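You operate a simulated robot arm through the tools that you are given. There is no shell and no other tool. Be economical: measure what you need, move in short steps, check, and stop when the job is done.

You run a simulated two-armed robot. Do the job below in one go: nothing can be reset, and whatever is moved stays where it is left.

Task
Pick up the white tube with one hand, pass it to the other hand and put it on the top of the brown box behind the teal tray.

Only the result counts: the job must be done as asked and must still hold three seconds after the hand-in. Knocking over, shifting, dropping, spilling or breaking anything else fails it.

Robot
Two 7-joint arms with two-finger parallel grippers on one trunk, on a base that drives. Base frame: it is fixed to the floor where the robot stands at the start and does not move with it; the origin is under the middle of the robot, x ahead of it, y to its left, z up. Lengths are in mm, angles in rad, forces in N, time in s.
The left shoulder is at the start at [110, 169, 1286], the right one opposite. With the tool pointing down near the work surface each hand reaches from about 360 to 700 mm from the robot's upright axis, wherever it stands, measured 20 degrees to its own side. Places, roughly: top of the brown box behind the teal tray [1400, -800, 800]. Payload 1.57 kg a hand.
The tool frame of a hand sits at the grasp point between the pads (the TCP): z along the fingers, y along the line on which they close. The tips reach 30 mm beyond it. Largest opening 80 mm; finger width 17, thickness 12; the body of the gripper, 40 by 82 mm, starts 80 mm behind the TCP.
Orientation is told as [roll, pitch, yaw] about the base's x, y, z axes, in that order, counted from this pose: with the fingers straight down and closing along the base's y, the tool's x points along the base's -x, its y along +y and its z along -z.

Tools
- The arms move only by the tool send_rows. It takes "left_increments", "right_increments" or both (then of equal length, played together; a hand with none holds still); each is a list of rows, each an object of numbers (a shift or turn left out is 0, a gripper value left out holds the last): "tx", "ty", "tz": the shift along the tool's x, y, z in mm; "ax", "ay", "az": the turn, a rotation vector about the tool's x, y, z in rad. In form: [{"tx": .., "ty": .., "tz": .., "ax": .., "ay": .., "az": ..}, ...]. A call has 1 to 12 rows; each row shifts and turns the commanded pose from where the row before left it, along the tool's axes as they then stand. "left_fingers" and "right_fingers" are, for a hand that has rows, the gripper command, from -1 (fully open) to 1 (shut), values between in proportion, set as the call begins (left out, the last holds). Rows are played at 5 a second. More than 50 mm and 0.15 rad between two rows, or a gripper value outside its range, and nothing of the call is played. A pose out of reach is approached as far as the arm can. The call stops where the force on the tool passes 40 N (or 10 N more than at its start, if that is more) or the arm is blocked; 0.2 s more then pass. The fingers move at their own pace (about 72 mm/s each) and stop on an object; they squeeze with about 31 N. The grip force told is the motor's: it shows also when the fingers shut on nothing. Time passes only in rows, and 0.2 s behind the last, so rows that do not move let the fingers close. It gives the time, the measured TCP pose, the force on the tool (base axes), the opening and the grip force at its end, in the units of the frame above (readings bear some noise), with the torque about the TCP (base axes, N m) and any sound that the robot's microphone picked up, and new pictures: "pictures" is both (left out), scene, wrist or none (wrist: the cameras of the hands that moved).
- Cameras (640 x 400 px; columns grow to the right, rows downward): "scene" is now at [149.7, 24.8, 1464]; the picture's right is [0.35, -0.94, 0.00], its down [-0.75, -0.27, -0.61] and it looks along [0.57, 0.21, -0.79] (base axes); focal length 282 px, centre (320, 200). "left" rides on the left gripper at [72, 7, -122] in its tool frame; the picture's right is [-0.09, 1.00, 0.00], its down [-0.84, -0.08, -0.54] and it looks along [-0.54, -0.05, 0.84] (tool axes); focal length 238 px, centre (320, 200). "right" rides on the right gripper at [72, -7, -122] in its tool frame; the picture's right is [0.09, 1.00, 0.00], its down [-0.84, 0.08, -0.54] and it looks along [-0.54, 0.05, 0.84] (tool axes); focal length 238 px, centre (320, 200). There is no depth. A picture from a camera that has moved, and an enlarged one, comes with that camera's place and axes in the base frame and with its lens.
- raise_lower(by): slides the trunk up (or, below 0, down) by that many mm; the arms and the scene camera ride with it, the base frame stays. It gives what a move gives, with no picture.
- roll_base(legs): drives the robot by 1 to 6 legs, each [ahead, left, turn to the left] in mm, mm and rad, along the robot's own axes; the way and the turn of a leg run together, so that a leg with both is an arc; at most 1500 mm and 3.142 rad a leg. The arms and the cameras ride along, it lands a little off, and it stops where it bumps. It gives what a move gives, and a new picture of the scene camera.
- aim_head(pan, tilt): turns the head with the scene camera to pan (to the left, within 1.501 rad either way) and tilt (down, from -0.506 to 1.204), counted from straight ahead of the robot. It gives what a move gives, and a new picture of the scene camera.
- enlarge(camera, box): a new picture of the part [left, top, right, bottom] of that camera's present view, enlarged. It takes no simulated time.
- sign_off(): hands the job in; it is judged then, once.

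Work in short steps. Places have to be worked out from the pictures, the camera data and where the tool is seen: move nearer, look again, correct. Check each grasp and each placing, and mend what went wrong. You have 120 turns and 260 pictures in all, those below and enlarged ones among them. Open the grippers and draw the arms clear of the work before you hand the job in, unless the task says otherwise; then end with one line.

The tools are called after "Call:" as name(argument=value, ...) on one line, values as JSON. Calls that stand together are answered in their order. send_rows: Moves the arms, as the interface text tells. Its arguments: {"type":"object","properties":{"left_increments":{"type":"array","items":{"type":"object","properties":{"tx":{"type":"number"},"ty":{"type":"number"},"tz":{"type":"number"},"ax":{"type":"number"},"ay":{"type":"number"},"az":{"type":"number"}}}},"left_fingers":{"type":"number"},"right_increments":{"type":"array","items":{"type":"object","properties":{"tx":{"type":"number"},"ty":{"type":"number"},"tz":{"type":"number"},"ax":{"type":"number"},"ay":{"type":"number"},"az":{"type":"number"}}}},"right_fingers":{"type":"number"},"pictures":{"type":"string","enum":["both","scene","wrist","none"]}},"required":[]} The other tools are called the same way: raise_lower (by) slides the trunk up or down; roll_base (legs) drives the base; aim_head (pan, tilt) turns the head that bears the scene camera; enlarge (camera, box) takes an enlarged picture of a part of a camera's view; sign_off () hands the job in.

At the start:

```text
time_s: 0.0
left_tool_pos: [600.7, 380.8, 939.2]
left_tcp_rot: [0.0, 0.001, 0.0]
left_force: [0.6, 0.0, -0.3]
left_wrist_torque: [0.0, 0.0, -0.01]
left_opening: 80.1
left_grip_force: 0.1
right_tool_pos: [679.5, -188.3, 884.8]
right_tcp_rot: [-0.001, 0.001, 0.001]
right_force: [0.3, -0.4, -0.4]
right_wrist_torque: [-0.02, -0.01, 0.04]
right_opening: 80.0
right_grip_force: 0.0
trunk travel left (down, up): [-600.0, 290.0]
robot x, y, heading: [-0.9, 1.3, -0.003]
head pan, tilt: [0.353, 0.918]
```

scene: 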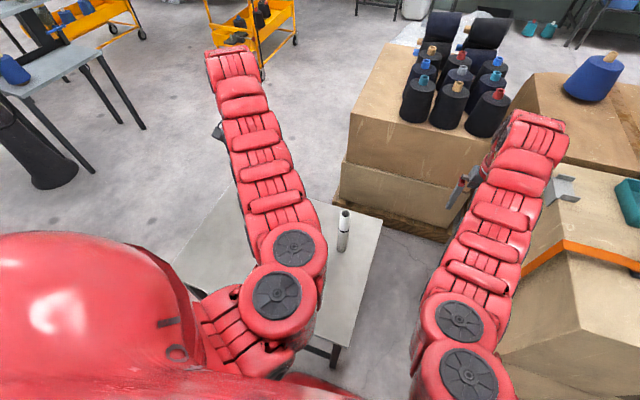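
right: 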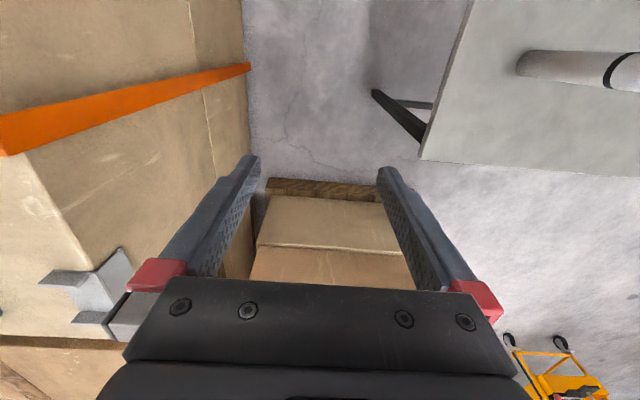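
left: 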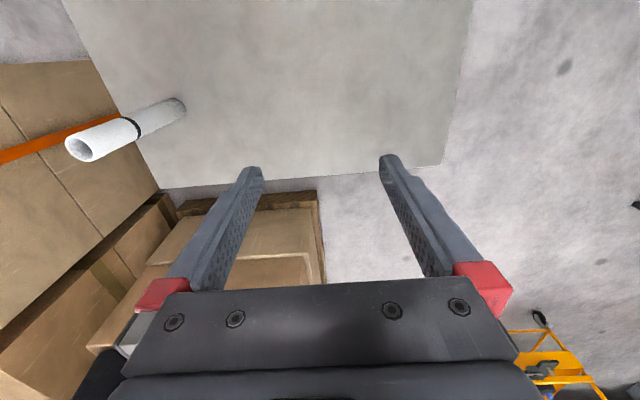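

The tube stands on the table: triangulating from both pictures, its base is at about (598, 111, 599) and its top at z≈815. First I look toward the target box.

Call:
aim_head(pan=-0.5, tilt=0.6)

Call:
aim_head(pan=-0.9, tilt=0.9)

Call:
aim_head(pan=0.3, tilt=1.0)

```text
time_s: 1.2
left_tool_pos: [601.1, 381.2, 939.2]
left_tcp_rot: [-0.001, 0.002, 0.0]
left_force: [0.0, 0.7, -0.6]
left_wrist_torque: [-0.03, -0.01, 0.03]
left_opening: 80.2
left_grip_force: 0.0
right_tool_pos: [680.1, -187.0, 883.7]
right_tcp_rot: [0.0, 0.0, 0.0]
right_force: [1.4, -0.8, -0.3]
right_wrist_torque: [0.01, -0.02, 0.02]
right_opening: 79.8
right_grip_force: 0.0
trunk travel left (down, up): [-600.0, 290.0]
robot x, y, heading: [1.0, 1.6, 0.003]
head pan, tilt: [-0.499, 0.6]
camera scene: at [157.5, -43.2, 1490.1], right [-0.48, -0.88, 0.0], down [-0.5, 0.27, -0.82], along [0.72, -0.39, -0.57], focal length 282 px, centre (320, 200)
```

scene: 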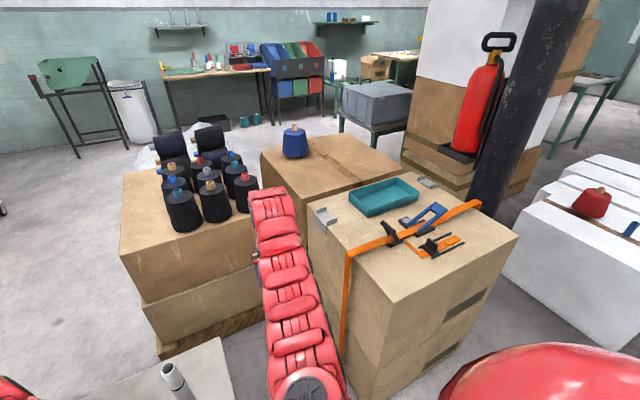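

```text
time_s: 2.0
left_tool_pos: [601.7, 380.9, 940.6]
left_tcp_rot: [0.001, 0.001, -0.002]
left_force: [0.9, 0.0, 0.2]
left_wrist_torque: [-0.02, -0.02, -0.01]
left_opening: 80.2
left_grip_force: 0.0
right_tool_pos: [679.2, -187.4, 885.6]
right_tcp_rot: [0.001, -0.002, 0.0]
right_force: [0.6, 0.0, -0.3]
right_wrist_torque: [-0.03, -0.02, 0.01]
right_opening: 80.1
right_grip_force: 0.1
trunk travel left (down, up): [-600.0, 290.0]
robot x, y, heading: [1.5, 2.0, -0.003]
head pan, tilt: [-0.901, 0.901]
camera scene: at [126.8, -60.1, 1465.4], right [-0.78, -0.62, 0.0], down [-0.49, 0.61, -0.62], along [0.39, -0.49, -0.78], focal length 282 px, centre (320, 200)
```

scene: 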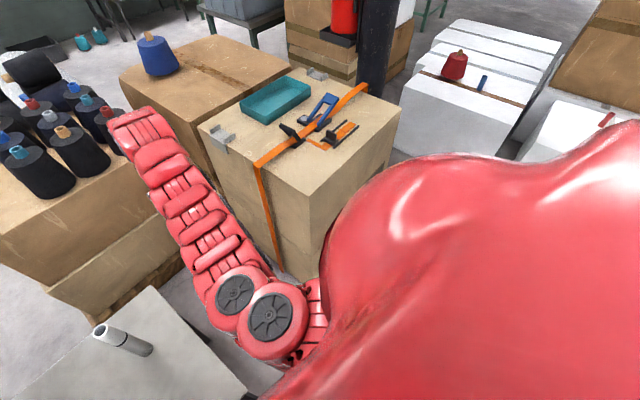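

```text
time_s: 3.4
left_tool_pos: [601.1, 381.1, 939.0]
left_tcp_rot: [0.0, 0.0, -0.001]
left_force: [0.3, -0.5, -0.5]
left_wrist_torque: [-0.01, 0.01, 0.02]
left_opening: 80.0
left_grip_force: 0.0
right_tool_pos: [679.4, -188.4, 885.2]
right_tcp_rot: [-0.001, -0.002, 0.002]
right_force: [0.4, 0.2, 0.1]
right_wrist_torque: [0.0, 0.0, 0.01]
right_opening: 80.1
right_grip_force: 0.0
trunk travel left (down, up): [-600.0, 290.0]
robot x, y, heading: [-3.3, -2.5, 0.005]
head pan, tilt: [0.3, 1.0]
camera scene: at [146.4, 19.6, 1458.1], right [0.29, -0.96, 0.0], down [-0.8, -0.25, -0.54], along [0.52, 0.16, -0.84], focal length 282 px, centre (320, 200)
```

scene: 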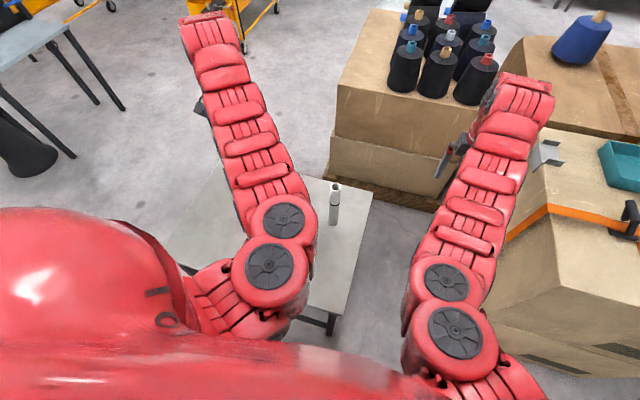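

Target is the box with the blue cone, roughly x 1130–1630, y −1050 to −470. I'll turn the left hand horizontal (yawed 45° right) for a side grasp of the tube; the right hand will later take the tube from above.

Call:
send_rows(left_increments=[{"az": 0.131}, {"az": 0.131}, {"az": 0.131}, {"az": 0.131}, {"az": 0.131}, {"az": 0.13}, {"ay": -0.143}, {"ay": -0.143}, {"ay": -0.143}, {"ay": -0.143}, {"ay": -0.143}, {"ay": -0.143}], left_fingers=-1, pictures="none")

Call:
send_rows(left_increments=[{"ay": -0.143}, {"ay": -0.143}, {"ay": -0.143}, {"ay": -0.143}, {"ay": -0.141}, {}], pictures="both")

```text
time_s: 6.0
left_tool_pos: [626.2, 391.2, 944.5]
left_tcp_rot: [-0.001, -0.144, -0.786]
left_force: [0.6, 1.0, 0.0]
left_wrist_torque: [-0.05, 0.01, 0.01]
left_opening: 79.8
left_grip_force: 0.1
left hand out of reach, approached as far as the arm can: row 7, 8, 9, 10, 11, 12
right_tool_pos: [677.5, -186.7, 885.0]
right_tcp_rot: [-0.002, 0.0, 0.0]
right_force: [0.6, 0.0, 0.0]
right_wrist_torque: [-0.02, -0.02, 0.02]
right_opening: 79.9
right_grip_force: 0.0
trunk travel left (down, up): [-600.0, 290.0]
robot x, y, heading: [2.4, 1.0, -0.005]
head pan, tilt: [0.3, 1.0]
```

```text
time_s: 7.4
left_tool_pos: [638.8, 393.3, 946.9]
left_tcp_rot: [-0.002, -0.857, -0.785]
left_force: [0.1, -0.5, -0.2]
left_wrist_torque: [0.01, -0.02, 0.0]
left_opening: 79.8
left_grip_force: 0.1
left hand out of reach, approached as far as the arm can: row 2
right_tool_pos: [680.1, -188.6, 885.8]
right_tcp_rot: [0.001, -0.001, 0.0]
right_force: [-0.1, 0.0, 0.0]
right_wrist_torque: [0.03, 0.0, 0.02]
right_opening: 80.0
right_grip_force: 0.0
trunk travel left (down, up): [-600.0, 290.0]
robot x, y, heading: [-2.2, -2.1, -0.002]
head pan, tilt: [0.3, 1.0]
camera scene: at [146.4, 19.2, 1458.1], right [0.3, -0.96, 0.0], down [-0.8, -0.25, -0.54], along [0.52, 0.16, -0.84], focal length 282 px, centre (320, 200)
camera left: at [546.4, 496.8, 971.5], right [0.75, 0.66, 0.07], down [0.04, -0.15, 0.99], along [0.66, -0.73, -0.14], focal length 238 px, centre (320, 200)
```

scene: 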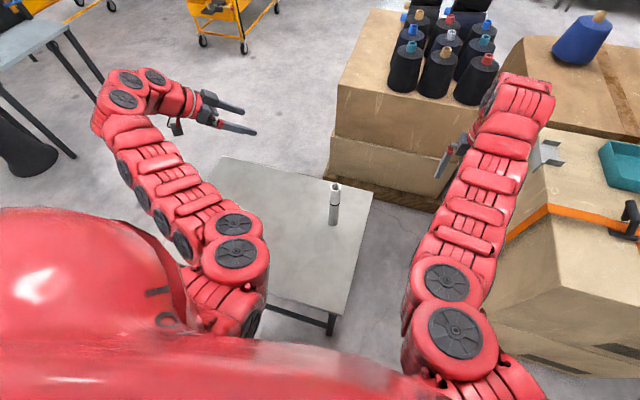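
left: 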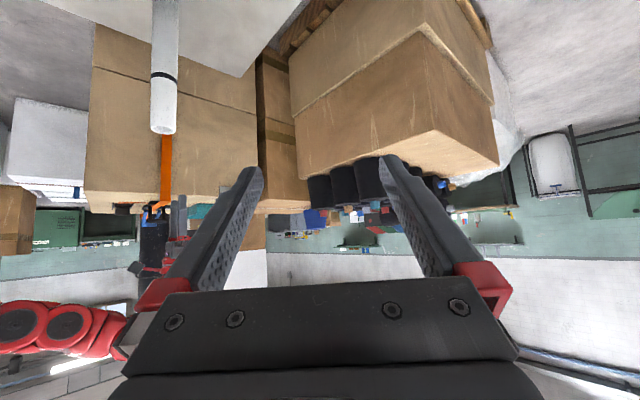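

The hand is partly turned (49° from vertical) near the edge of reach. I bring it nearer to the tube and then finish the turn.

Call:
send_rows(left_increments=[{"tx": 8, "ty": -25, "tz": 15.4}, {"tx": 8, "ty": -25, "tz": 15.4}, {"tx": 8, "ty": -25, "tz": 15.4}, {"tx": 8, "ty": -25, "tz": 15.4}, {"tx": 8, "ty": -25, "tz": 15.4}, {"tx": 8, "ty": -25, "tz": 15.4}, {"ay": -0.143}, {"ay": -0.143}, {"ay": -0.143}, {"ay": -0.143}, {"ay": -0.142}, {}])

```text
time_s: 10.0
left_tool_pos: [561.0, 260.2, 849.8]
left_tcp_rot: [2.304, -1.569, -3.087]
left_force: [-0.2, 0.0, 0.3]
left_wrist_torque: [0.01, -0.03, -0.02]
left_opening: 80.1
left_grip_force: 0.0
right_tool_pos: [677.6, -188.9, 885.1]
right_tcp_rot: [0.0, 0.0, -0.001]
right_force: [-0.1, -1.2, -0.7]
right_wrist_torque: [0.01, -0.02, -0.02]
right_opening: 80.0
right_grip_force: 0.0
trunk travel left (down, up): [-600.0, 290.0]
robot x, y, heading: [-0.3, 3.1, 0.006]
head pan, tilt: [0.3, 1.0]
camera scene: at [146.2, 19.6, 1458.2], right [0.3, -0.96, 0.0], down [-0.8, -0.25, -0.54], along [0.52, 0.16, -0.84], focal length 282 px, centre (320, 200)
camera left: at [479.7, 351.5, 777.5], right [0.7, 0.7, 0.09], down [-0.44, 0.33, 0.84], along [0.56, -0.63, 0.54], focal length 238 px, centre (320, 200)
```

scene: 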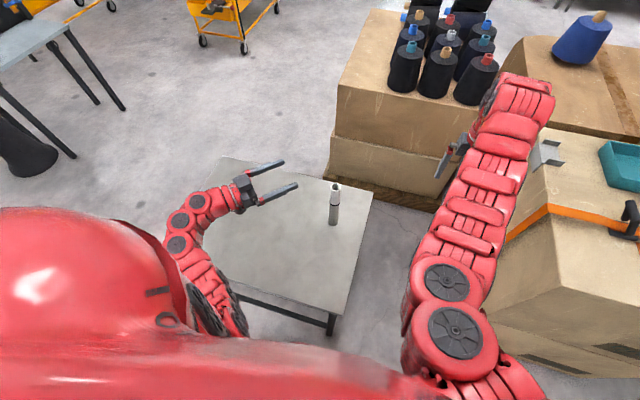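
left: 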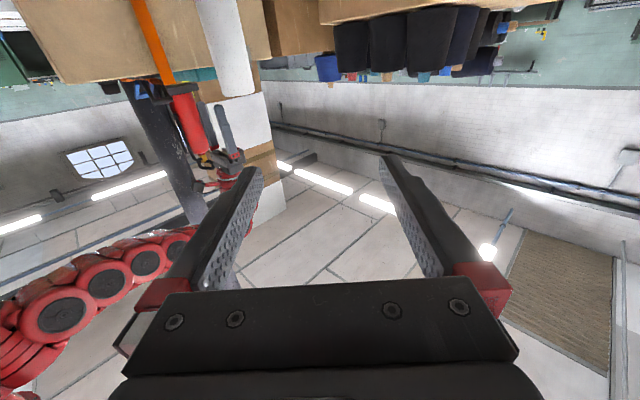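

The hand is level. Tube axis estimate (600, 113), top about z 808; I move to a pre-grasp about 110 mm back along the approach at z≈715.

Call:
send_rows(left_increments=[{"ty": -38, "tz": 10}, {"ty": -38, "tz": 11}, {"tx": 34}, {"tx": 34}, {"tx": 34}, {"tx": 33}, {}])

Call:
enlarge(camera="scene", box=[220, 140, 400, 260])

```text
time_s: 11.6
left_tool_pos: [523.2, 191.9, 715.1]
left_tcp_rot: [0.225, -1.569, -1.01]
left_force: [0.4, 0.0, 0.5]
left_wrist_torque: [0.03, 0.0, 0.0]
left_opening: 79.9
left_grip_force: 0.1
right_tool_pos: [679.7, -188.7, 884.5]
right_tcp_rot: [0.0, 0.0, 0.001]
right_force: [0.9, 0.1, 0.0]
right_wrist_torque: [0.04, 0.01, 0.05]
right_opening: 79.9
right_grip_force: 0.1
trunk travel left (down, up): [-600.0, 290.0]
robot x, y, heading: [0.2, 3.0, -0.001]
head pan, tilt: [0.3, 1.0]
camera scene: at [146.1, 19.5, 1458.2], right [0.3, -0.96, 0.0], down [-0.8, -0.25, -0.54], along [0.52, 0.16, -0.84], focal length 282 px, centre (320, 200)
camera left: at [441.9, 283.1, 642.1], right [0.7, 0.7, 0.09], down [-0.44, 0.33, 0.84], along [0.56, -0.63, 0.54], focal length 238 px, centre (320, 200)
```

scene: 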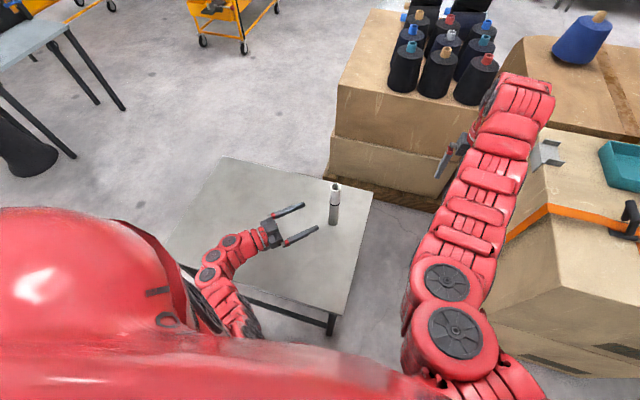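
left: 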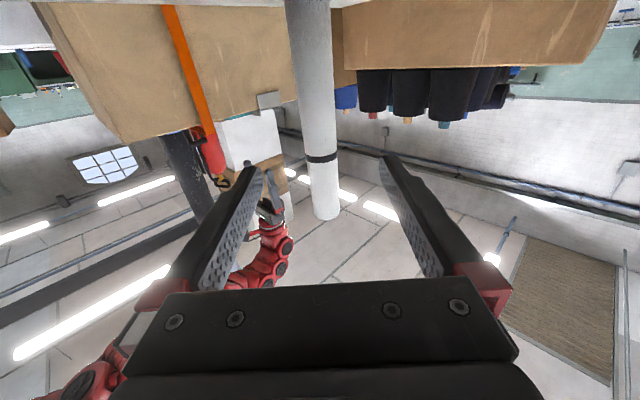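

```text
3.33 times, centred on (310, 200) of scene
camera zoom: at [146.1, 19.5, 1458.2], right [0.3, -0.96, 0.0], down [-0.8, -0.25, -0.54], along [0.52, 0.16, -0.84], focal length 939 px, centre (353, 200)
```

zoom: 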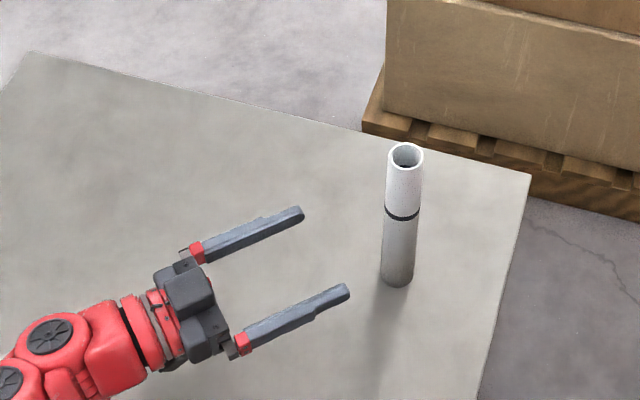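

The tube (Ø≈30 mm) is centred between the fingers. I advance about 111 mm in steps.

Call:
send_rows(left_increments=[{"tz": 22}, {"tz": 22}, {"tz": 22}, {"tz": 22}, {"tz": 23}, {}])

Call:
enlarge(camera="scene", box=[220, 140, 400, 260])

```text
time_s: 13.0
left_tool_pos: [599.4, 115.9, 714.2]
left_tcp_rot: [-0.527, -1.57, -0.26]
left_force: [0.4, 0.6, 0.1]
left_wrist_torque: [0.0, 0.01, 0.0]
left_opening: 79.8
left_grip_force: 0.0
right_tool_pos: [679.0, -188.3, 885.3]
right_tcp_rot: [0.0, 0.0, 0.002]
right_force: [-0.8, -0.1, 0.5]
right_wrist_torque: [0.02, -0.03, -0.02]
right_opening: 80.2
right_grip_force: 0.2
trunk travel left (down, up): [-600.0, 290.0]
robot x, y, heading: [-1.7, 0.6, 0.002]
head pan, tilt: [0.3, 1.0]
camera scene: at [146.1, 19.8, 1458.1], right [0.3, -0.96, 0.0], down [-0.8, -0.25, -0.54], along [0.52, 0.16, -0.84], focal length 282 px, centre (320, 200)
camera left: at [518.2, 207.2, 642.4], right [0.7, 0.7, 0.09], down [-0.44, 0.33, 0.84], along [0.56, -0.63, 0.54], focal length 238 px, centre (320, 200)
```

scene: 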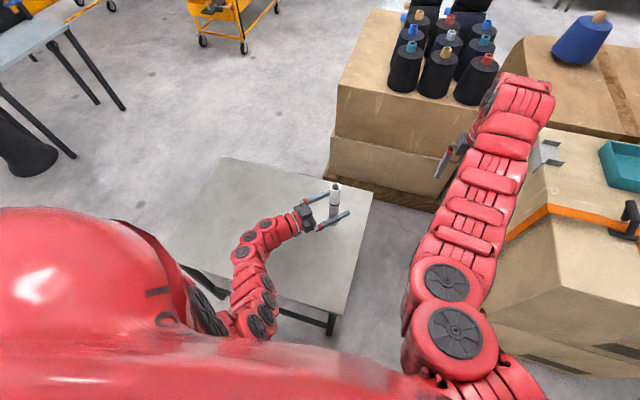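
left: 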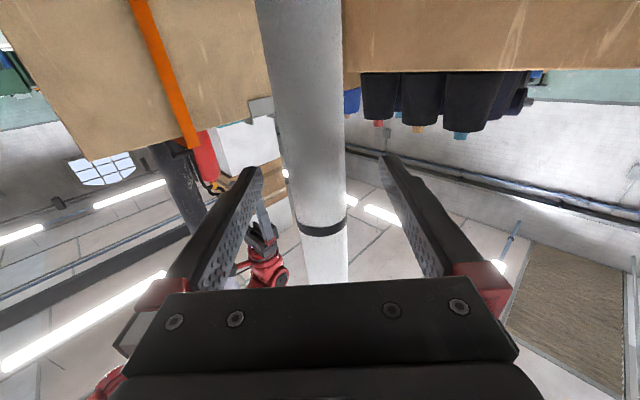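

```text
3.33 times, centred on (310, 200) of scene
camera zoom: at [146.1, 19.8, 1458.1], right [0.3, -0.96, 0.0], down [-0.8, -0.25, -0.54], along [0.52, 0.16, -0.84], focal length 939 px, centre (353, 200)
```

zoom: 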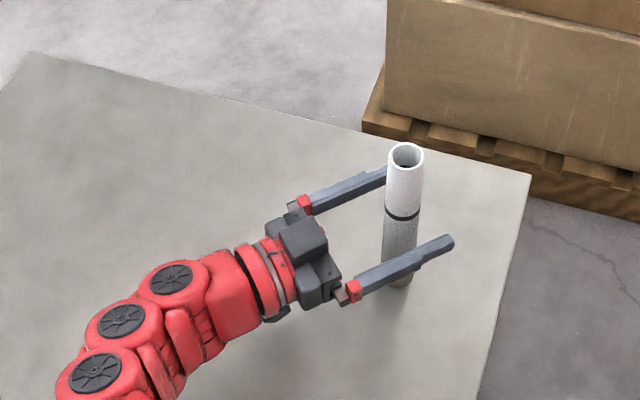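

The tube lies between the pads near the TCP. I close the left gripper.

Call:
send_rows(left_increments=[{}, {}, {}, {}, {}], left_fingers=1)

```text
time_s: 14.2
left_tool_pos: [600.2, 117.1, 715.0]
left_tcp_rot: [-0.454, -1.571, -0.332]
left_force: [0.0, 1.0, 0.6]
left_wrist_torque: [0.04, 0.01, 0.0]
left_opening: 31.0
left_grip_force: 30.8
right_tool_pos: [679.9, -187.9, 884.6]
right_tcp_rot: [0.001, 0.001, 0.0]
right_force: [-0.4, -0.2, 0.0]
right_wrist_torque: [0.0, -0.01, -0.05]
right_opening: 80.1
right_grip_force: 0.0
trunk travel left (down, up): [-600.0, 290.0]
robot x, y, heading: [-1.9, 1.8, 0.001]
head pan, tilt: [0.3, 1.0]
camera scene: at [146.3, 19.6, 1458.1], right [0.3, -0.96, 0.0], down [-0.8, -0.25, -0.54], along [0.52, 0.16, -0.84], focal length 282 px, centre (320, 200)
camera left: at [518.3, 207.4, 642.5], right [0.7, 0.7, 0.09], down [-0.44, 0.33, 0.84], along [0.56, -0.63, 0.54], focal length 238 px, centre (320, 200)
```

scene: 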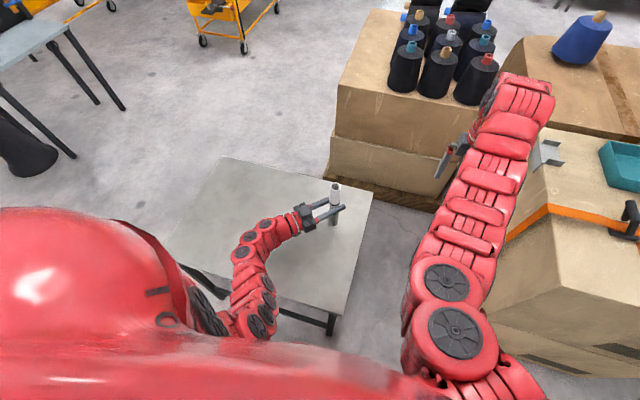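
left: 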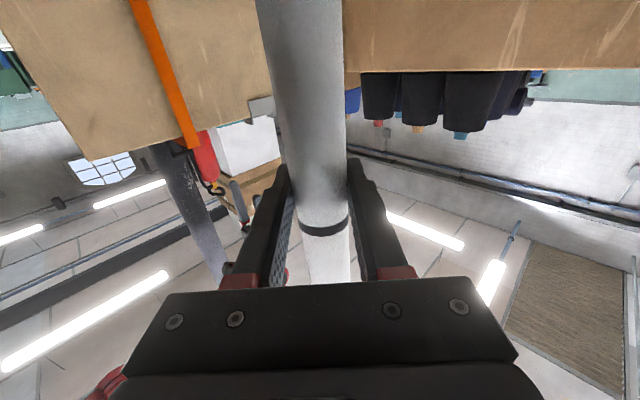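

Gripped (opening 31 mm). I lift 100 mm, then shift the tube toward the middle; meanwhile the right hand rises.

Call:
send_rows(left_increments=[{"tx": -25}, {"tx": -25}, {"tx": -25}, {"tx": -25}, {"ty": -22, "tz": 22}, {"ty": -22, "tz": 22}, {"ty": -22, "tz": 22}, {}], right_increments=[{"tz": -25}, {"tz": -25}, {"tz": -25}, {"tz": -25}, {"tz": -25}, {"tz": -25}, {}, {}])

Call:
enlarge(camera="scene", box=[270, 120, 450, 240])

```text
time_s: 16.0
left_tool_pos: [598.8, 18.9, 817.7]
left_tcp_rot: [-0.783, -1.569, -0.002]
left_force: [-0.4, -0.4, -1.6]
left_wrist_torque: [0.04, 0.02, -0.02]
left_opening: 31.1
left_grip_force: 31.2
right_tool_pos: [676.9, -187.7, 1035.7]
right_tcp_rot: [-0.001, 0.001, -0.001]
right_force: [0.0, -0.4, 0.5]
right_wrist_torque: [0.02, 0.0, 0.02]
right_opening: 79.8
right_grip_force: 0.0
trunk travel left (down, up): [-600.0, 290.0]
robot x, y, heading: [2.2, -0.4, -0.001]
head pan, tilt: [0.3, 1.0]
camera scene: at [146.2, 20.0, 1458.1], right [0.3, -0.96, 0.0], down [-0.8, -0.25, -0.54], along [0.52, 0.16, -0.84], focal length 282 px, centre (320, 200)
camera right: at [605.8, -194.6, 1159.1], right [-0.09, 1.0, 0.0], down [0.84, 0.08, 0.54], along [0.54, 0.05, -0.84], focal length 238 px, centre (320, 200)
camera left: at [518.1, 111.1, 745.3], right [0.7, 0.7, 0.09], down [-0.44, 0.33, 0.84], along [0.56, -0.63, 0.54], focal length 238 px, centre (320, 200)
```

scene: 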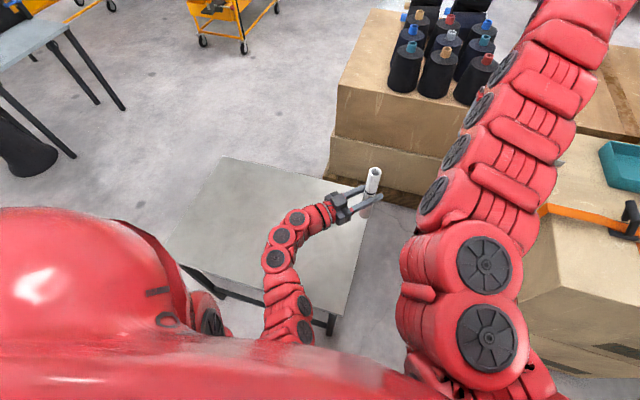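
right: 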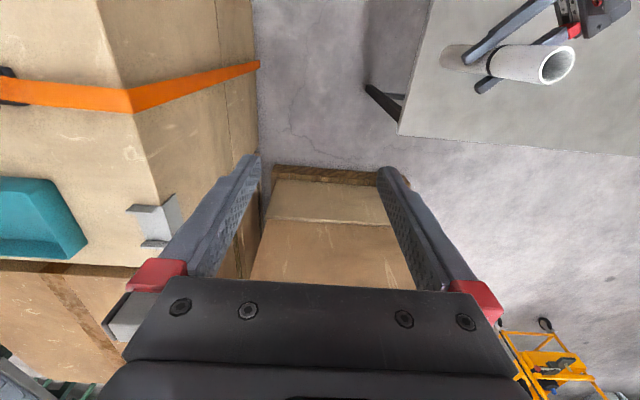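
left: 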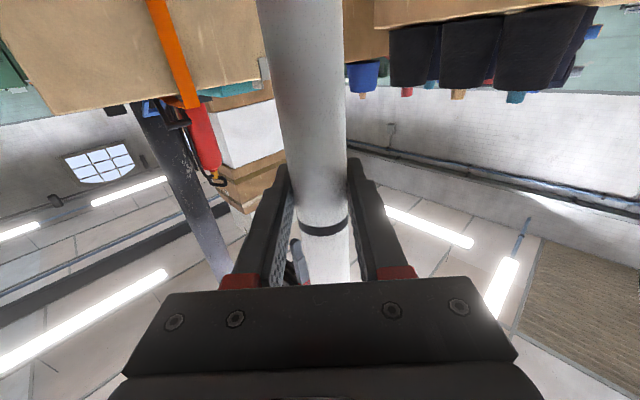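

```text
3.33 times, centred on (360, 180) of scene
camera zoom: at [146.2, 20.0, 1458.1], right [0.3, -0.96, 0.0], down [-0.8, -0.25, -0.54], along [0.52, 0.16, -0.84], focal length 939 px, centre (187, 267)
```

zoom: 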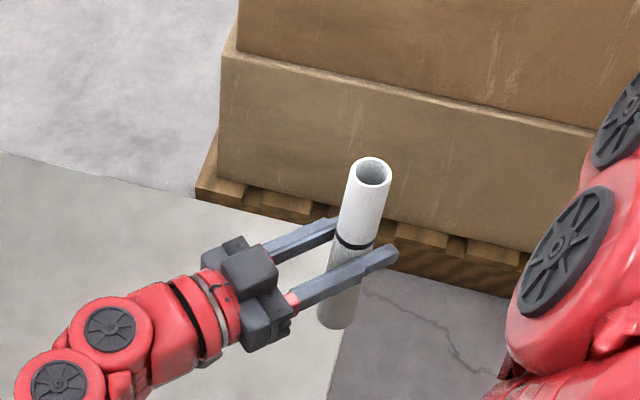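

Both cameras give the tube top at (601, 19, 915). I bring the right hand above it at z≈1035.

Call:
send_rows(right_increments=[{"tx": 12.5, "ty": 34.5}, {"tx": 12.5, "ty": 34.5}, {"tx": 12.5, "ty": 34.5}, {"tx": 12.5, "ty": 34.5}, {"tx": 12.5, "ty": 34.5}, {"tx": 12.5, "ty": 34.5}, {}], right_fingers=-1)

```text
time_s: 17.6
left_tool_pos: [599.1, 19.7, 817.8]
left_tcp_rot: [-0.233, -1.568, -0.551]
left_force: [-0.6, -0.2, -0.6]
left_wrist_torque: [-0.02, -0.01, -0.01]
left_opening: 31.3
left_grip_force: 30.8
right_tool_pos: [606.1, 20.2, 1030.0]
right_tcp_rot: [-0.001, -0.003, 0.0]
right_force: [0.7, 0.0, 0.3]
right_wrist_torque: [-0.01, 0.03, 0.01]
right_opening: 80.1
right_grip_force: 0.0
right hand out of reach, approached as far as the arm can: row 3
trunk travel left (down, up): [-600.0, 290.0]
robot x, y, heading: [-0.7, 0.6, -0.001]
head pan, tilt: [0.3, 1.0]
camera scene: at [146.8, 18.9, 1458.1], right [0.3, -0.96, 0.0], down [-0.8, -0.25, -0.54], along [0.52, 0.16, -0.84], focal length 282 px, centre (320, 200)
camera right: at [534.1, 13.3, 1151.3], right [-0.09, 1.0, 0.0], down [0.84, 0.08, 0.54], along [0.54, 0.05, -0.84], focal length 238 px, centre (320, 200)
```

scene: 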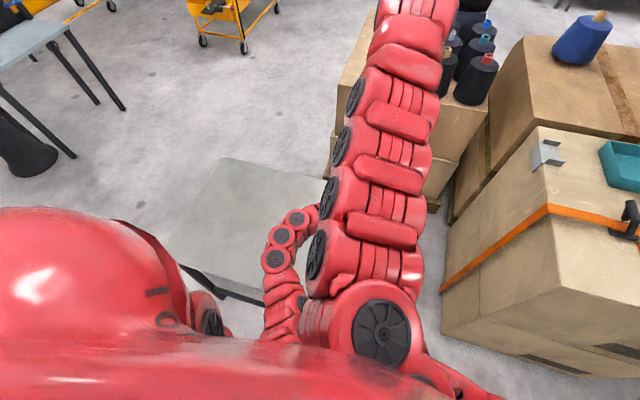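
right: 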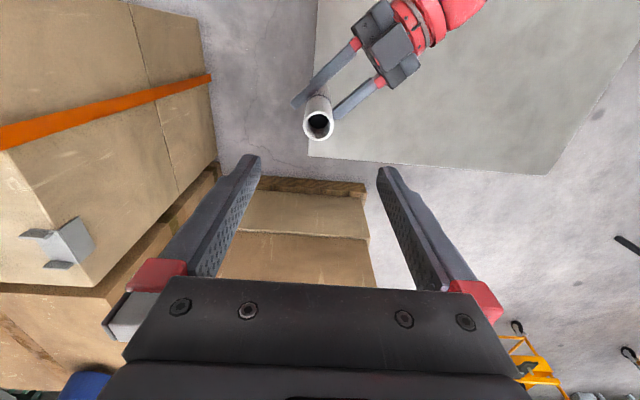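

Tube top seen at about (597–600, 18). I correct by −6 mm in x and lower to z≈888.

Call:
send_rows(right_increments=[{"tx": 7, "ty": -1.5}, {"tz": 30}, {"tz": 30}, {"tz": 30}, {"tz": 26}, {"tz": 26}, {}])

```text
time_s: 19.2
left_tool_pos: [598.6, 19.4, 817.2]
left_tcp_rot: [-0.478, -1.568, -0.307]
left_force: [0.6, 0.6, -0.5]
left_wrist_torque: [-0.01, 0.02, 0.01]
left_opening: 31.0
left_grip_force: 31.0
right_tool_pos: [601.4, 20.8, 966.4]
right_tcp_rot: [-0.003, 0.003, 0.007]
right_force: [-0.2, 0.5, 0.6]
right_wrist_torque: [-0.05, 0.0, -0.02]
right_opening: 80.1
right_grip_force: 0.1
right hand out of reach, approached as far as the arm can: row 1, 4, 5, 6
trunk travel left (down, up): [-600.0, 290.0]
robot x, y, heading: [-0.4, 0.0, 0.001]
head pan, tilt: [0.3, 1.0]
camera scene: at [146.3, 19.7, 1458.1], right [0.3, -0.96, 0.0], down [-0.8, -0.25, -0.54], along [0.52, 0.16, -0.84], focal length 282 px, centre (320, 200)
camera right: at [529.4, 13.8, 1088.6], right [-0.1, 1.0, 0.0], down [0.84, 0.08, 0.54], along [0.54, 0.05, -0.84], focal length 238 px, centre (320, 200)
```

scene: 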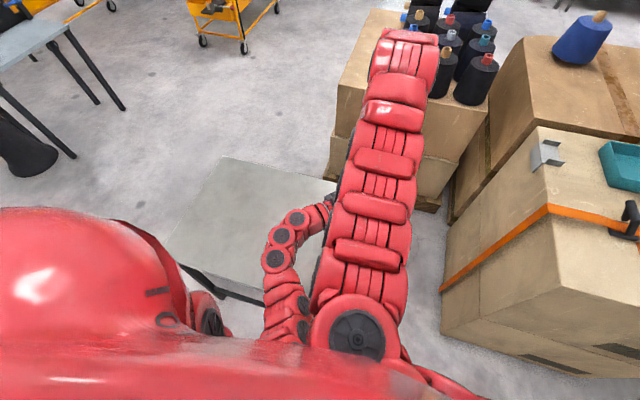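
right: 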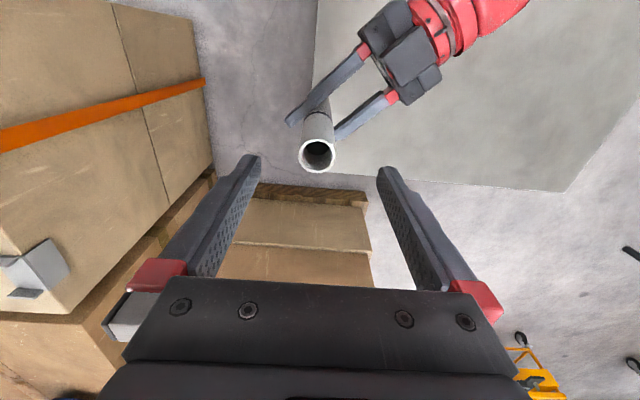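

The right arm reaches a limit this far left. I shift both hands 90 mm to the right together, then try lowering again.

Call:
send_rows(left_increments=[{"ty": -16, "tz": 16}, {"ty": -16, "tz": 16}, {"ty": -16, "tz": 16}, {"ty": -16, "tz": 16}, {}], right_increments=[{"ty": -22.6}, {"ty": -22.6}, {"ty": -22.6}, {"ty": -22.6}, {}], pictures="wrist")

```text
time_s: 20.4
left_tool_pos: [598.8, -69.7, 814.4]
left_tcp_rot: [-0.291, -1.568, -0.496]
left_force: [-0.6, -0.3, -0.7]
left_wrist_torque: [-0.01, 0.0, -0.01]
left_opening: 31.2
left_grip_force: 30.9
right_tool_pos: [601.7, 21.1, 965.8]
right_tcp_rot: [-0.004, 0.004, 0.009]
right_force: [0.4, 0.8, 0.5]
right_wrist_torque: [-0.01, 0.01, -0.03]
right_opening: 79.9
right_grip_force: 0.1
right hand out of reach, approached as far as the arm can: row 1, 2, 3, 4
trunk travel left (down, up): [-600.0, 290.0]
robot x, y, heading: [0.3, 2.2, 0.001]
head pan, tilt: [0.3, 1.0]
camera right: at [529.4, 13.9, 1088.6], right [-0.1, 1.0, 0.0], down [0.84, 0.08, 0.54], along [0.54, 0.05, -0.84], focal length 238 px, centre (320, 200)
camera left: at [517.8, 22.2, 742.7], right [0.7, 0.7, 0.09], down [-0.44, 0.33, 0.84], along [0.56, -0.63, 0.54], focal length 238 px, centre (320, 200)
```

right: 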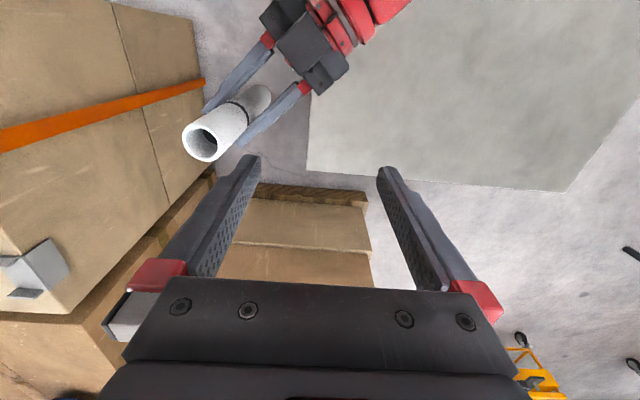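
left: 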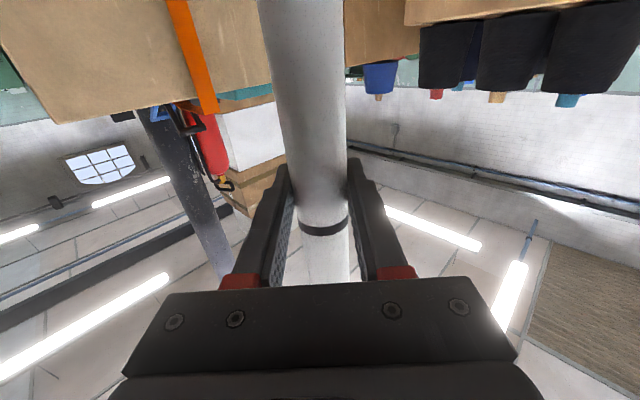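

The right hand is stuck at a limit; I raise it first and then move it right.

Call:
send_rows(right_increments=[{"tz": -30}, {"tz": -30}, {"tz": -20}, {"ty": -45}, {"ty": -45}, {}], pictures="wrist")

```text
time_s: 21.8
left_tool_pos: [598.3, -68.3, 815.6]
left_tcp_rot: [-0.838, -1.57, 0.052]
left_force: [-0.5, 0.1, 0.4]
left_wrist_torque: [0.01, -0.04, -0.03]
left_opening: 31.0
left_grip_force: 31.1
right_tool_pos: [610.3, -67.7, 1019.9]
right_tcp_rot: [-0.004, 0.001, 0.002]
right_force: [-0.1, 0.6, -0.6]
right_wrist_torque: [-0.03, 0.0, 0.02]
right_opening: 80.1
right_grip_force: 0.1
right hand out of reach, approached as far as the arm can: row 3, 4, 5
trunk travel left (down, up): [-600.0, 290.0]
robot x, y, heading: [-0.5, 0.7, -0.001]
head pan, tilt: [0.3, 1.0]
camera right: at [539.2, -74.0, 1142.8], right [-0.09, 1.0, -0.01], down [0.84, 0.08, 0.54], along [0.54, 0.05, -0.84], focal length 238 px, centre (320, 200)
```

right: 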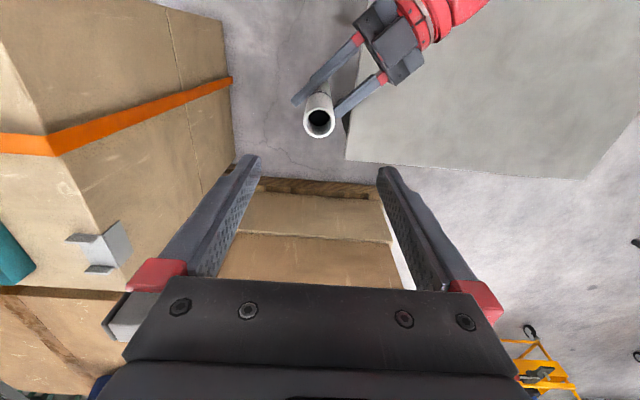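

The right arm is cramped this close in. I move both hands forward and right to about (680, −110).

Call:
send_rows(left_increments=[{"ty": 7, "tz": 22}, {"ty": 7, "tz": 22}, {"ty": 7, "tz": 22}, {"ty": 7, "tz": 22}, {}], right_increments=[{"tx": -17.5, "ty": -10.5}, {"tx": -17.5, "ty": -10.5}, {"tx": -17.5, "ty": -10.5}, {"tx": -17.5, "ty": -10.5}, {}], pictures="wrist")

```text
time_s: 23.0
left_tool_pos: [679.8, -112.6, 813.5]
left_tcp_rot: [-0.954, -1.57, 0.166]
left_force: [-0.8, 0.1, -0.2]
left_wrist_torque: [0.0, 0.02, -0.01]
left_opening: 31.1
left_grip_force: 31.0
right_tool_pos: [681.7, -108.7, 1020.8]
right_tcp_rot: [-0.001, -0.002, 0.001]
right_force: [-0.2, 0.0, -0.4]
right_wrist_torque: [0.01, -0.03, -0.01]
right_opening: 79.8
right_grip_force: 0.1
trunk travel left (down, up): [-600.0, 290.0]
robot x, y, heading: [0.9, 1.0, -0.002]
head pan, tilt: [0.3, 1.0]
camera right: at [609.7, -116.0, 1143.3], right [-0.09, 1.0, 0.0], down [0.84, 0.08, 0.54], along [0.54, 0.05, -0.84], focal length 238 px, centre (320, 200)
camera left: at [599.2, -20.8, 741.1], right [0.7, 0.7, 0.09], down [-0.44, 0.33, 0.84], along [0.56, -0.63, 0.54], focal length 238 px, centre (320, 200)
```

right: 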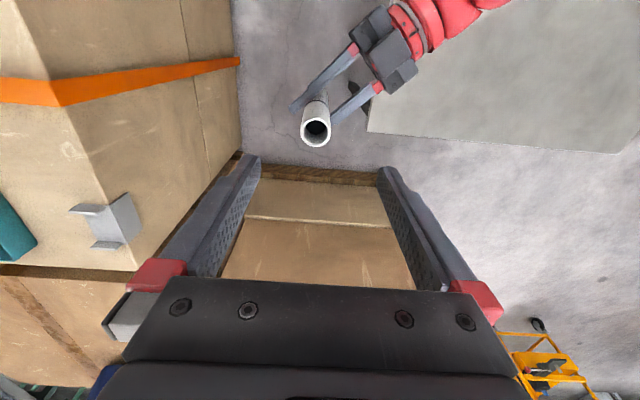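
left: 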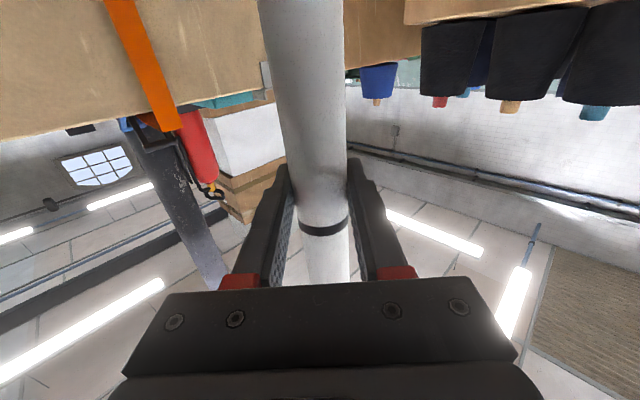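

Now reachable. The tube top is at about (679.5, −114); I correct (ty −5, tx 2) and lower 135 mm.

Call:
send_rows(right_increments=[{"tx": 2, "ty": -5}, {"tz": 27}, {"tz": 27}, {"tz": 27}, {"tz": 27}, {"tz": 27}, {}])

```text
time_s: 24.6
left_tool_pos: [681.3, -112.4, 814.0]
left_tcp_rot: [-0.463, -1.569, -0.324]
left_force: [-0.8, 0.3, 0.0]
left_wrist_torque: [0.02, 0.0, 0.03]
left_opening: 31.0
left_grip_force: 31.1
right_tool_pos: [680.1, -116.4, 883.5]
right_tcp_rot: [-0.001, -0.002, 0.002]
right_force: [-0.3, 0.0, -0.7]
right_wrist_torque: [-0.04, 0.0, 0.02]
right_opening: 80.2
right_grip_force: 0.1
trunk travel left (down, up): [-600.0, 290.0]
robot x, y, heading: [0.2, -2.3, 0.0]
head pan, tilt: [0.3, 1.0]
camera scene: at [146.1, 19.7, 1458.2], right [0.3, -0.96, 0.0], down [-0.8, -0.25, -0.54], along [0.52, 0.16, -0.84], focal length 282 px, centre (320, 200)
camera right: at [607.8, -123.3, 1007.0], right [-0.09, 1.0, 0.0], down [0.84, 0.08, 0.54], along [0.54, 0.05, -0.84], focal length 238 px, centre (320, 200)
```

scene: 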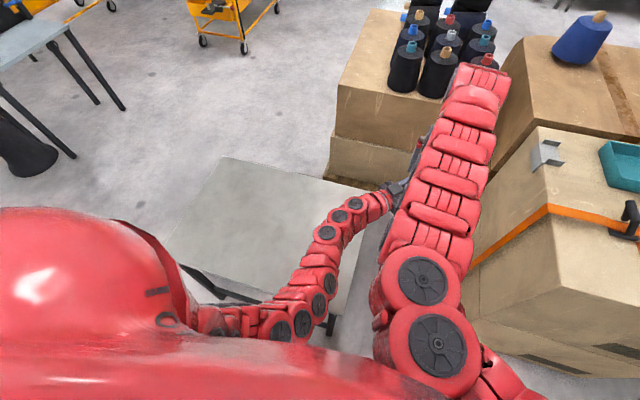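
right: 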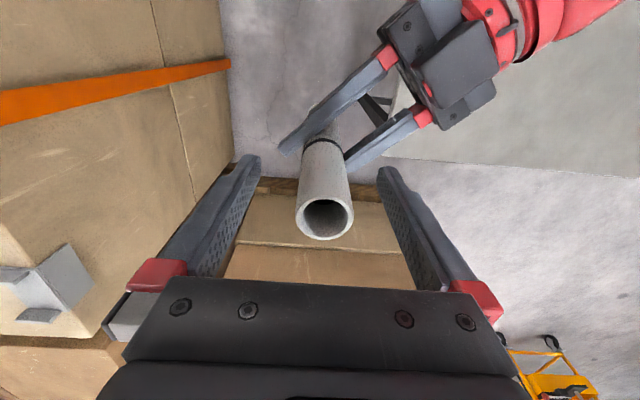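

The tube is between the right fingers, about 27 mm of grip depth below its top. A 2 mm correction and I close the right gripper.

Call:
send_rows(right_increments=[{"ty": 2}, {}], pictures="none")

Call:
send_rows(right_increments=[{}, {}, {}, {}, {}], right_fingers=1, pictures="wrist")

```text
time_s: 25.2
left_tool_pos: [679.5, -112.3, 813.8]
left_tcp_rot: [-0.424, -1.57, -0.36]
left_force: [-0.4, -0.4, 0.0]
left_wrist_torque: [0.05, 0.04, 0.03]
left_opening: 31.1
left_grip_force: 31.3
right_tool_pos: [678.7, -114.5, 884.5]
right_tcp_rot: [0.0, -0.001, 0.0]
right_force: [-0.6, 0.5, -0.7]
right_wrist_torque: [0.03, -0.01, 0.0]
right_opening: 79.7
right_grip_force: 0.0
trunk travel left (down, up): [-600.0, 290.0]
robot x, y, heading: [-1.1, 0.5, -0.001]
head pan, tilt: [0.3, 1.0]
```

```text
time_s: 26.4
left_tool_pos: [680.7, -111.8, 812.8]
left_tcp_rot: [-0.501, -1.568, -0.285]
left_force: [1.5, -5.2, -0.5]
left_wrist_torque: [0.21, 0.03, -0.01]
left_opening: 31.0
left_grip_force: 30.8
right_tool_pos: [680.4, -114.3, 882.3]
right_tcp_rot: [0.0, 0.001, 0.003]
right_force: [-1.7, 5.1, 0.4]
right_wrist_torque: [0.13, 0.07, 0.03]
right_opening: 30.3
right_grip_force: 31.1
trunk travel left (down, up): [-600.0, 290.0]
robot x, y, heading: [-0.2, -0.7, 0.0]
head pan, tilt: [0.3, 1.0]
camera right: at [608.2, -121.3, 1006.6], right [-0.09, 1.0, 0.0], down [0.84, 0.08, 0.54], along [0.54, 0.05, -0.84], focal length 238 px, centre (320, 200)
```

right: 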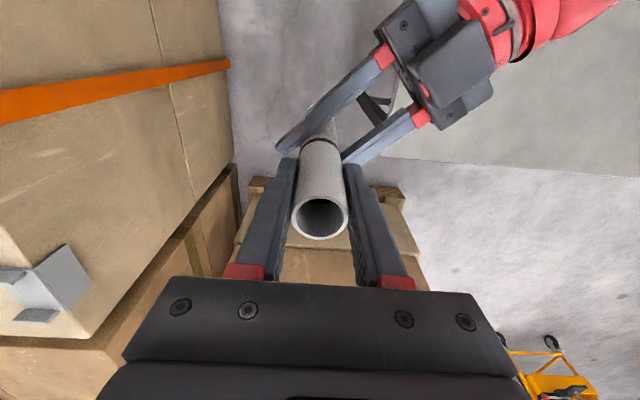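

Both hands hold the tube (small opposing force, ~5 N). I open the left hand and back it away along its axis.

Call:
send_rows(left_increments=[{}, {}, {}, {}], left_fingers=-1, pictures="none")

Call:
send_rows(left_increments=[{"tz": -30}, {"tz": -30}, {"tz": -35}, {"tz": -35}, {"tz": -35}, {}], left_fingers=-1)

Call:
enlarge(camera="right", box=[200, 80, 440, 230])

```text
time_s: 27.4
left_tool_pos: [680.9, -112.5, 813.7]
left_tcp_rot: [-0.405, -1.568, -0.381]
left_force: [0.5, 0.0, -0.6]
left_wrist_torque: [0.0, 0.0, -0.03]
left_opening: 79.8
left_grip_force: 0.0
right_tool_pos: [680.9, -115.4, 882.5]
right_tcp_rot: [0.0, 0.0, 0.0]
right_force: [0.0, 0.4, 0.2]
right_wrist_torque: [0.02, 0.02, -0.01]
right_opening: 30.3
right_grip_force: 31.1
trunk travel left (down, up): [-600.0, 290.0]
robot x, y, heading: [0.2, 1.3, 0.004]
head pan, tilt: [0.3, 1.0]
```

```text
time_s: 28.8
left_tool_pos: [564.9, 2.6, 813.0]
left_tcp_rot: [-0.488, -1.571, -0.298]
left_force: [-0.6, 0.3, 0.0]
left_wrist_torque: [0.0, 0.0, -0.01]
left_opening: 79.8
left_grip_force: 0.1
right_tool_pos: [680.0, -114.9, 883.7]
right_tcp_rot: [0.0, -0.001, 0.001]
right_force: [0.5, -0.6, -0.4]
right_wrist_torque: [0.01, 0.01, 0.03]
right_opening: 30.4
right_grip_force: 30.3
trunk travel left (down, up): [-600.0, 290.0]
robot x, y, heading: [-3.2, -3.2, 0.001]
head pan, tilt: [0.3, 1.0]
camera scene: at [146.7, 19.4, 1458.1], right [0.3, -0.96, 0.0], down [-0.8, -0.25, -0.54], along [0.52, 0.16, -0.84], focal length 282 px, centre (320, 200)
camera left: at [484.2, 93.9, 741.0], right [0.7, 0.7, 0.09], down [-0.44, 0.33, 0.84], along [0.56, -0.63, 0.54], focal length 238 px, centre (320, 200)
```

scene: 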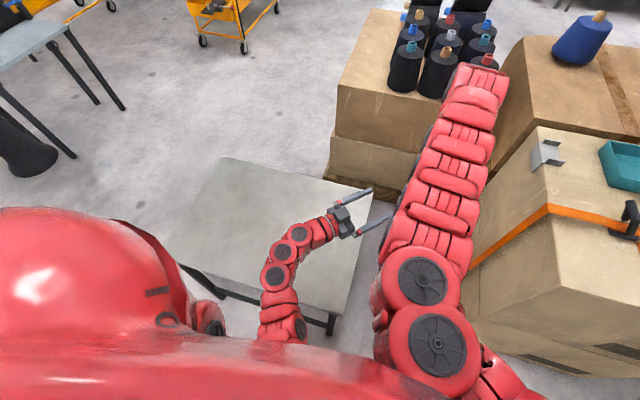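
left: 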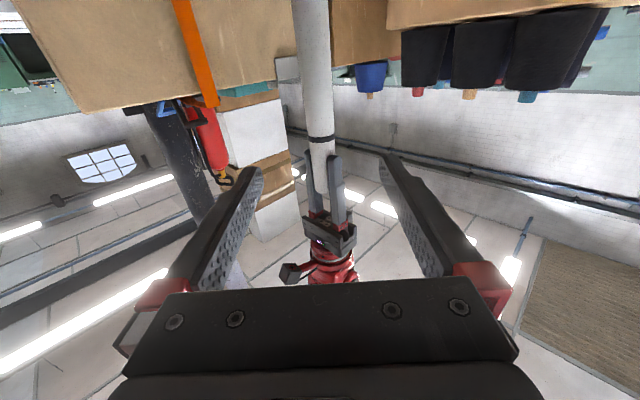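

```text
2.67 times, centred on (320, 155) of right
camera zoom: at [608.4, -121.7, 1006.5], right [-0.09, 1.0, 0.0], down [0.84, 0.08, 0.54], along [0.54, 0.05, -0.84], focal length 636 px, centre (320, 320)
```

zoom: 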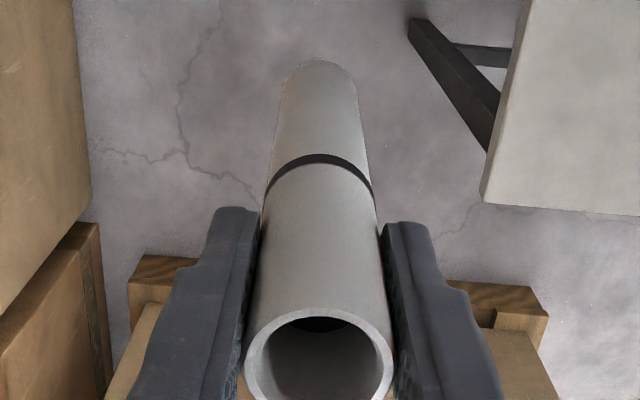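

The handover worked: the right hand holds the tube vertically, its lower end about 185 mm below the TCP. I raise the trunk to carry it high and look left for a driving route around the table and the bobbin box.

Call:
raise_lower(by=250)

Call:
aim_head(pan=0.9, tilt=0.6)

Call:
aim_head(pan=0.1, tilt=0.5)

Call:
aim_head(pan=-0.7, tilt=0.5)

```text
time_s: 31.4
left_tool_pos: [565.0, 1.8, 1064.0]
left_tcp_rot: [-0.459, -1.57, -0.326]
left_force: [-0.3, -0.1, 0.2]
left_wrist_torque: [0.01, -0.01, 0.0]
left_opening: 80.1
left_grip_force: 0.1
right_tool_pos: [679.4, -114.8, 1134.5]
right_tcp_rot: [0.0, 0.001, -0.002]
right_force: [-0.3, -0.3, -0.5]
right_wrist_torque: [0.02, -0.01, -0.01]
right_opening: 30.1
right_grip_force: 31.1
trunk travel left (down, up): [-850.0, 40.0]
robot x, y, heading: [2.8, 1.4, -0.002]
head pan, tilt: [0.3, 1.0]
```

```text
time_s: 32.4
left_tool_pos: [565.3, 2.9, 1063.2]
left_tcp_rot: [-0.385, -1.569, -0.401]
left_force: [0.0, 0.0, -0.1]
left_wrist_torque: [0.02, -0.01, 0.0]
left_opening: 79.7
left_grip_force: 0.0
right_tool_pos: [680.0, -113.9, 1133.4]
right_tcp_rot: [0.0, 0.0, 0.001]
right_force: [-0.4, -0.3, -0.8]
right_wrist_torque: [-0.02, 0.0, 0.02]
right_opening: 30.3
right_grip_force: 30.5
trunk travel left (down, up): [-850.0, 40.0]
robot x, y, heading: [-0.8, 2.1, -0.002]
head pan, tilt: [0.901, 0.6]
camera scene: at [134.8, 68.2, 1740.1], right [0.78, -0.62, 0.0], down [-0.35, -0.44, -0.82], along [0.51, 0.65, -0.57], focal length 282 px, centre (320, 200)
```

scene: 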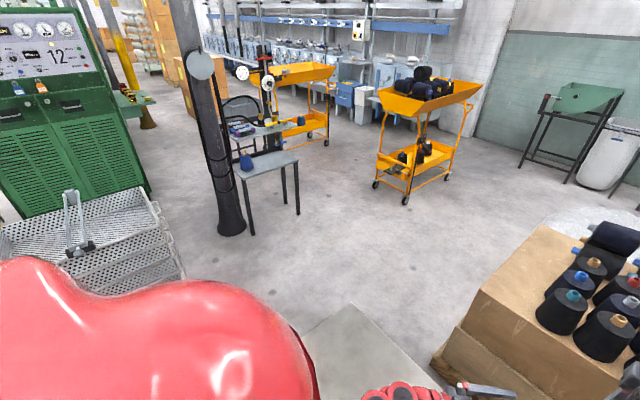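

```text
time_s: 33.5
left_tool_pos: [565.5, 2.3, 1063.6]
left_tcp_rot: [-0.478, -1.568, -0.305]
left_force: [-0.7, 0.0, -0.3]
left_wrist_torque: [0.0, -0.03, 0.0]
left_opening: 79.8
left_grip_force: 0.0
right_tool_pos: [680.1, -115.4, 1133.0]
right_tcp_rot: [-0.001, -0.001, -0.001]
right_force: [-0.2, 0.2, -0.3]
right_wrist_torque: [0.0, 0.0, 0.02]
right_opening: 30.1
right_grip_force: 30.9
trunk travel left (down, up): [-850.0, 40.0]
robot x, y, heading: [2.4, 0.7, 0.001]
head pan, tilt: [0.099, 0.499]
camera scene: at [170.4, 8.1, 1749.2], right [0.1, -0.99, 0.0], down [-0.48, -0.05, -0.88], along [0.87, 0.09, -0.48], focal length 282 px, centre (320, 200)
```

scene: 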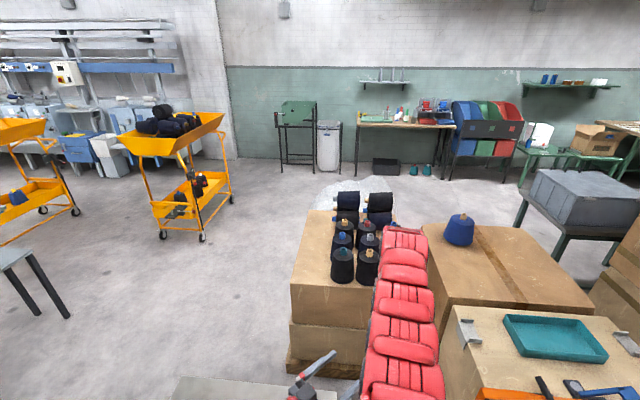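

```text
time_s: 34.7
left_tool_pos: [564.8, 2.9, 1062.9]
left_tcp_rot: [-0.493, -1.569, -0.293]
left_force: [-0.1, -0.2, -0.2]
left_wrist_torque: [0.02, -0.01, 0.02]
left_opening: 79.8
left_grip_force: 0.1
right_tool_pos: [679.4, -114.5, 1134.2]
right_tcp_rot: [0.001, 0.001, -0.001]
right_force: [-0.1, -0.8, -0.9]
right_wrist_torque: [0.02, -0.01, 0.0]
right_opening: 30.1
right_grip_force: 30.2
trunk travel left (down, up): [-850.0, 40.0]
robot x, y, heading: [2.1, -4.8, -0.005]
head pan, tilt: [-0.7, 0.499]
camera scene: at [149.5, -59.5, 1749.2], right [-0.64, -0.77, 0.0], down [-0.37, 0.31, -0.88], along [0.67, -0.56, -0.48], focal length 282 px, centre (320, 200)
```

scene: 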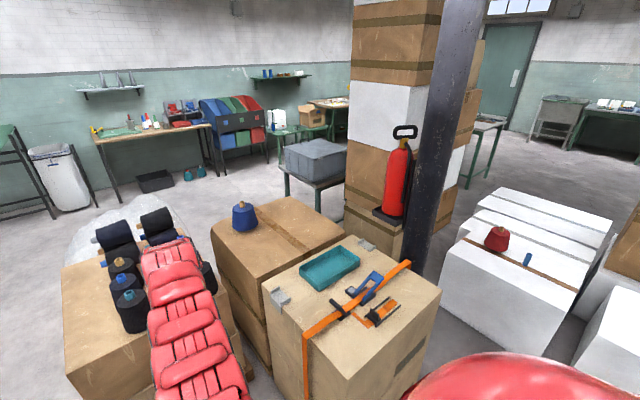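

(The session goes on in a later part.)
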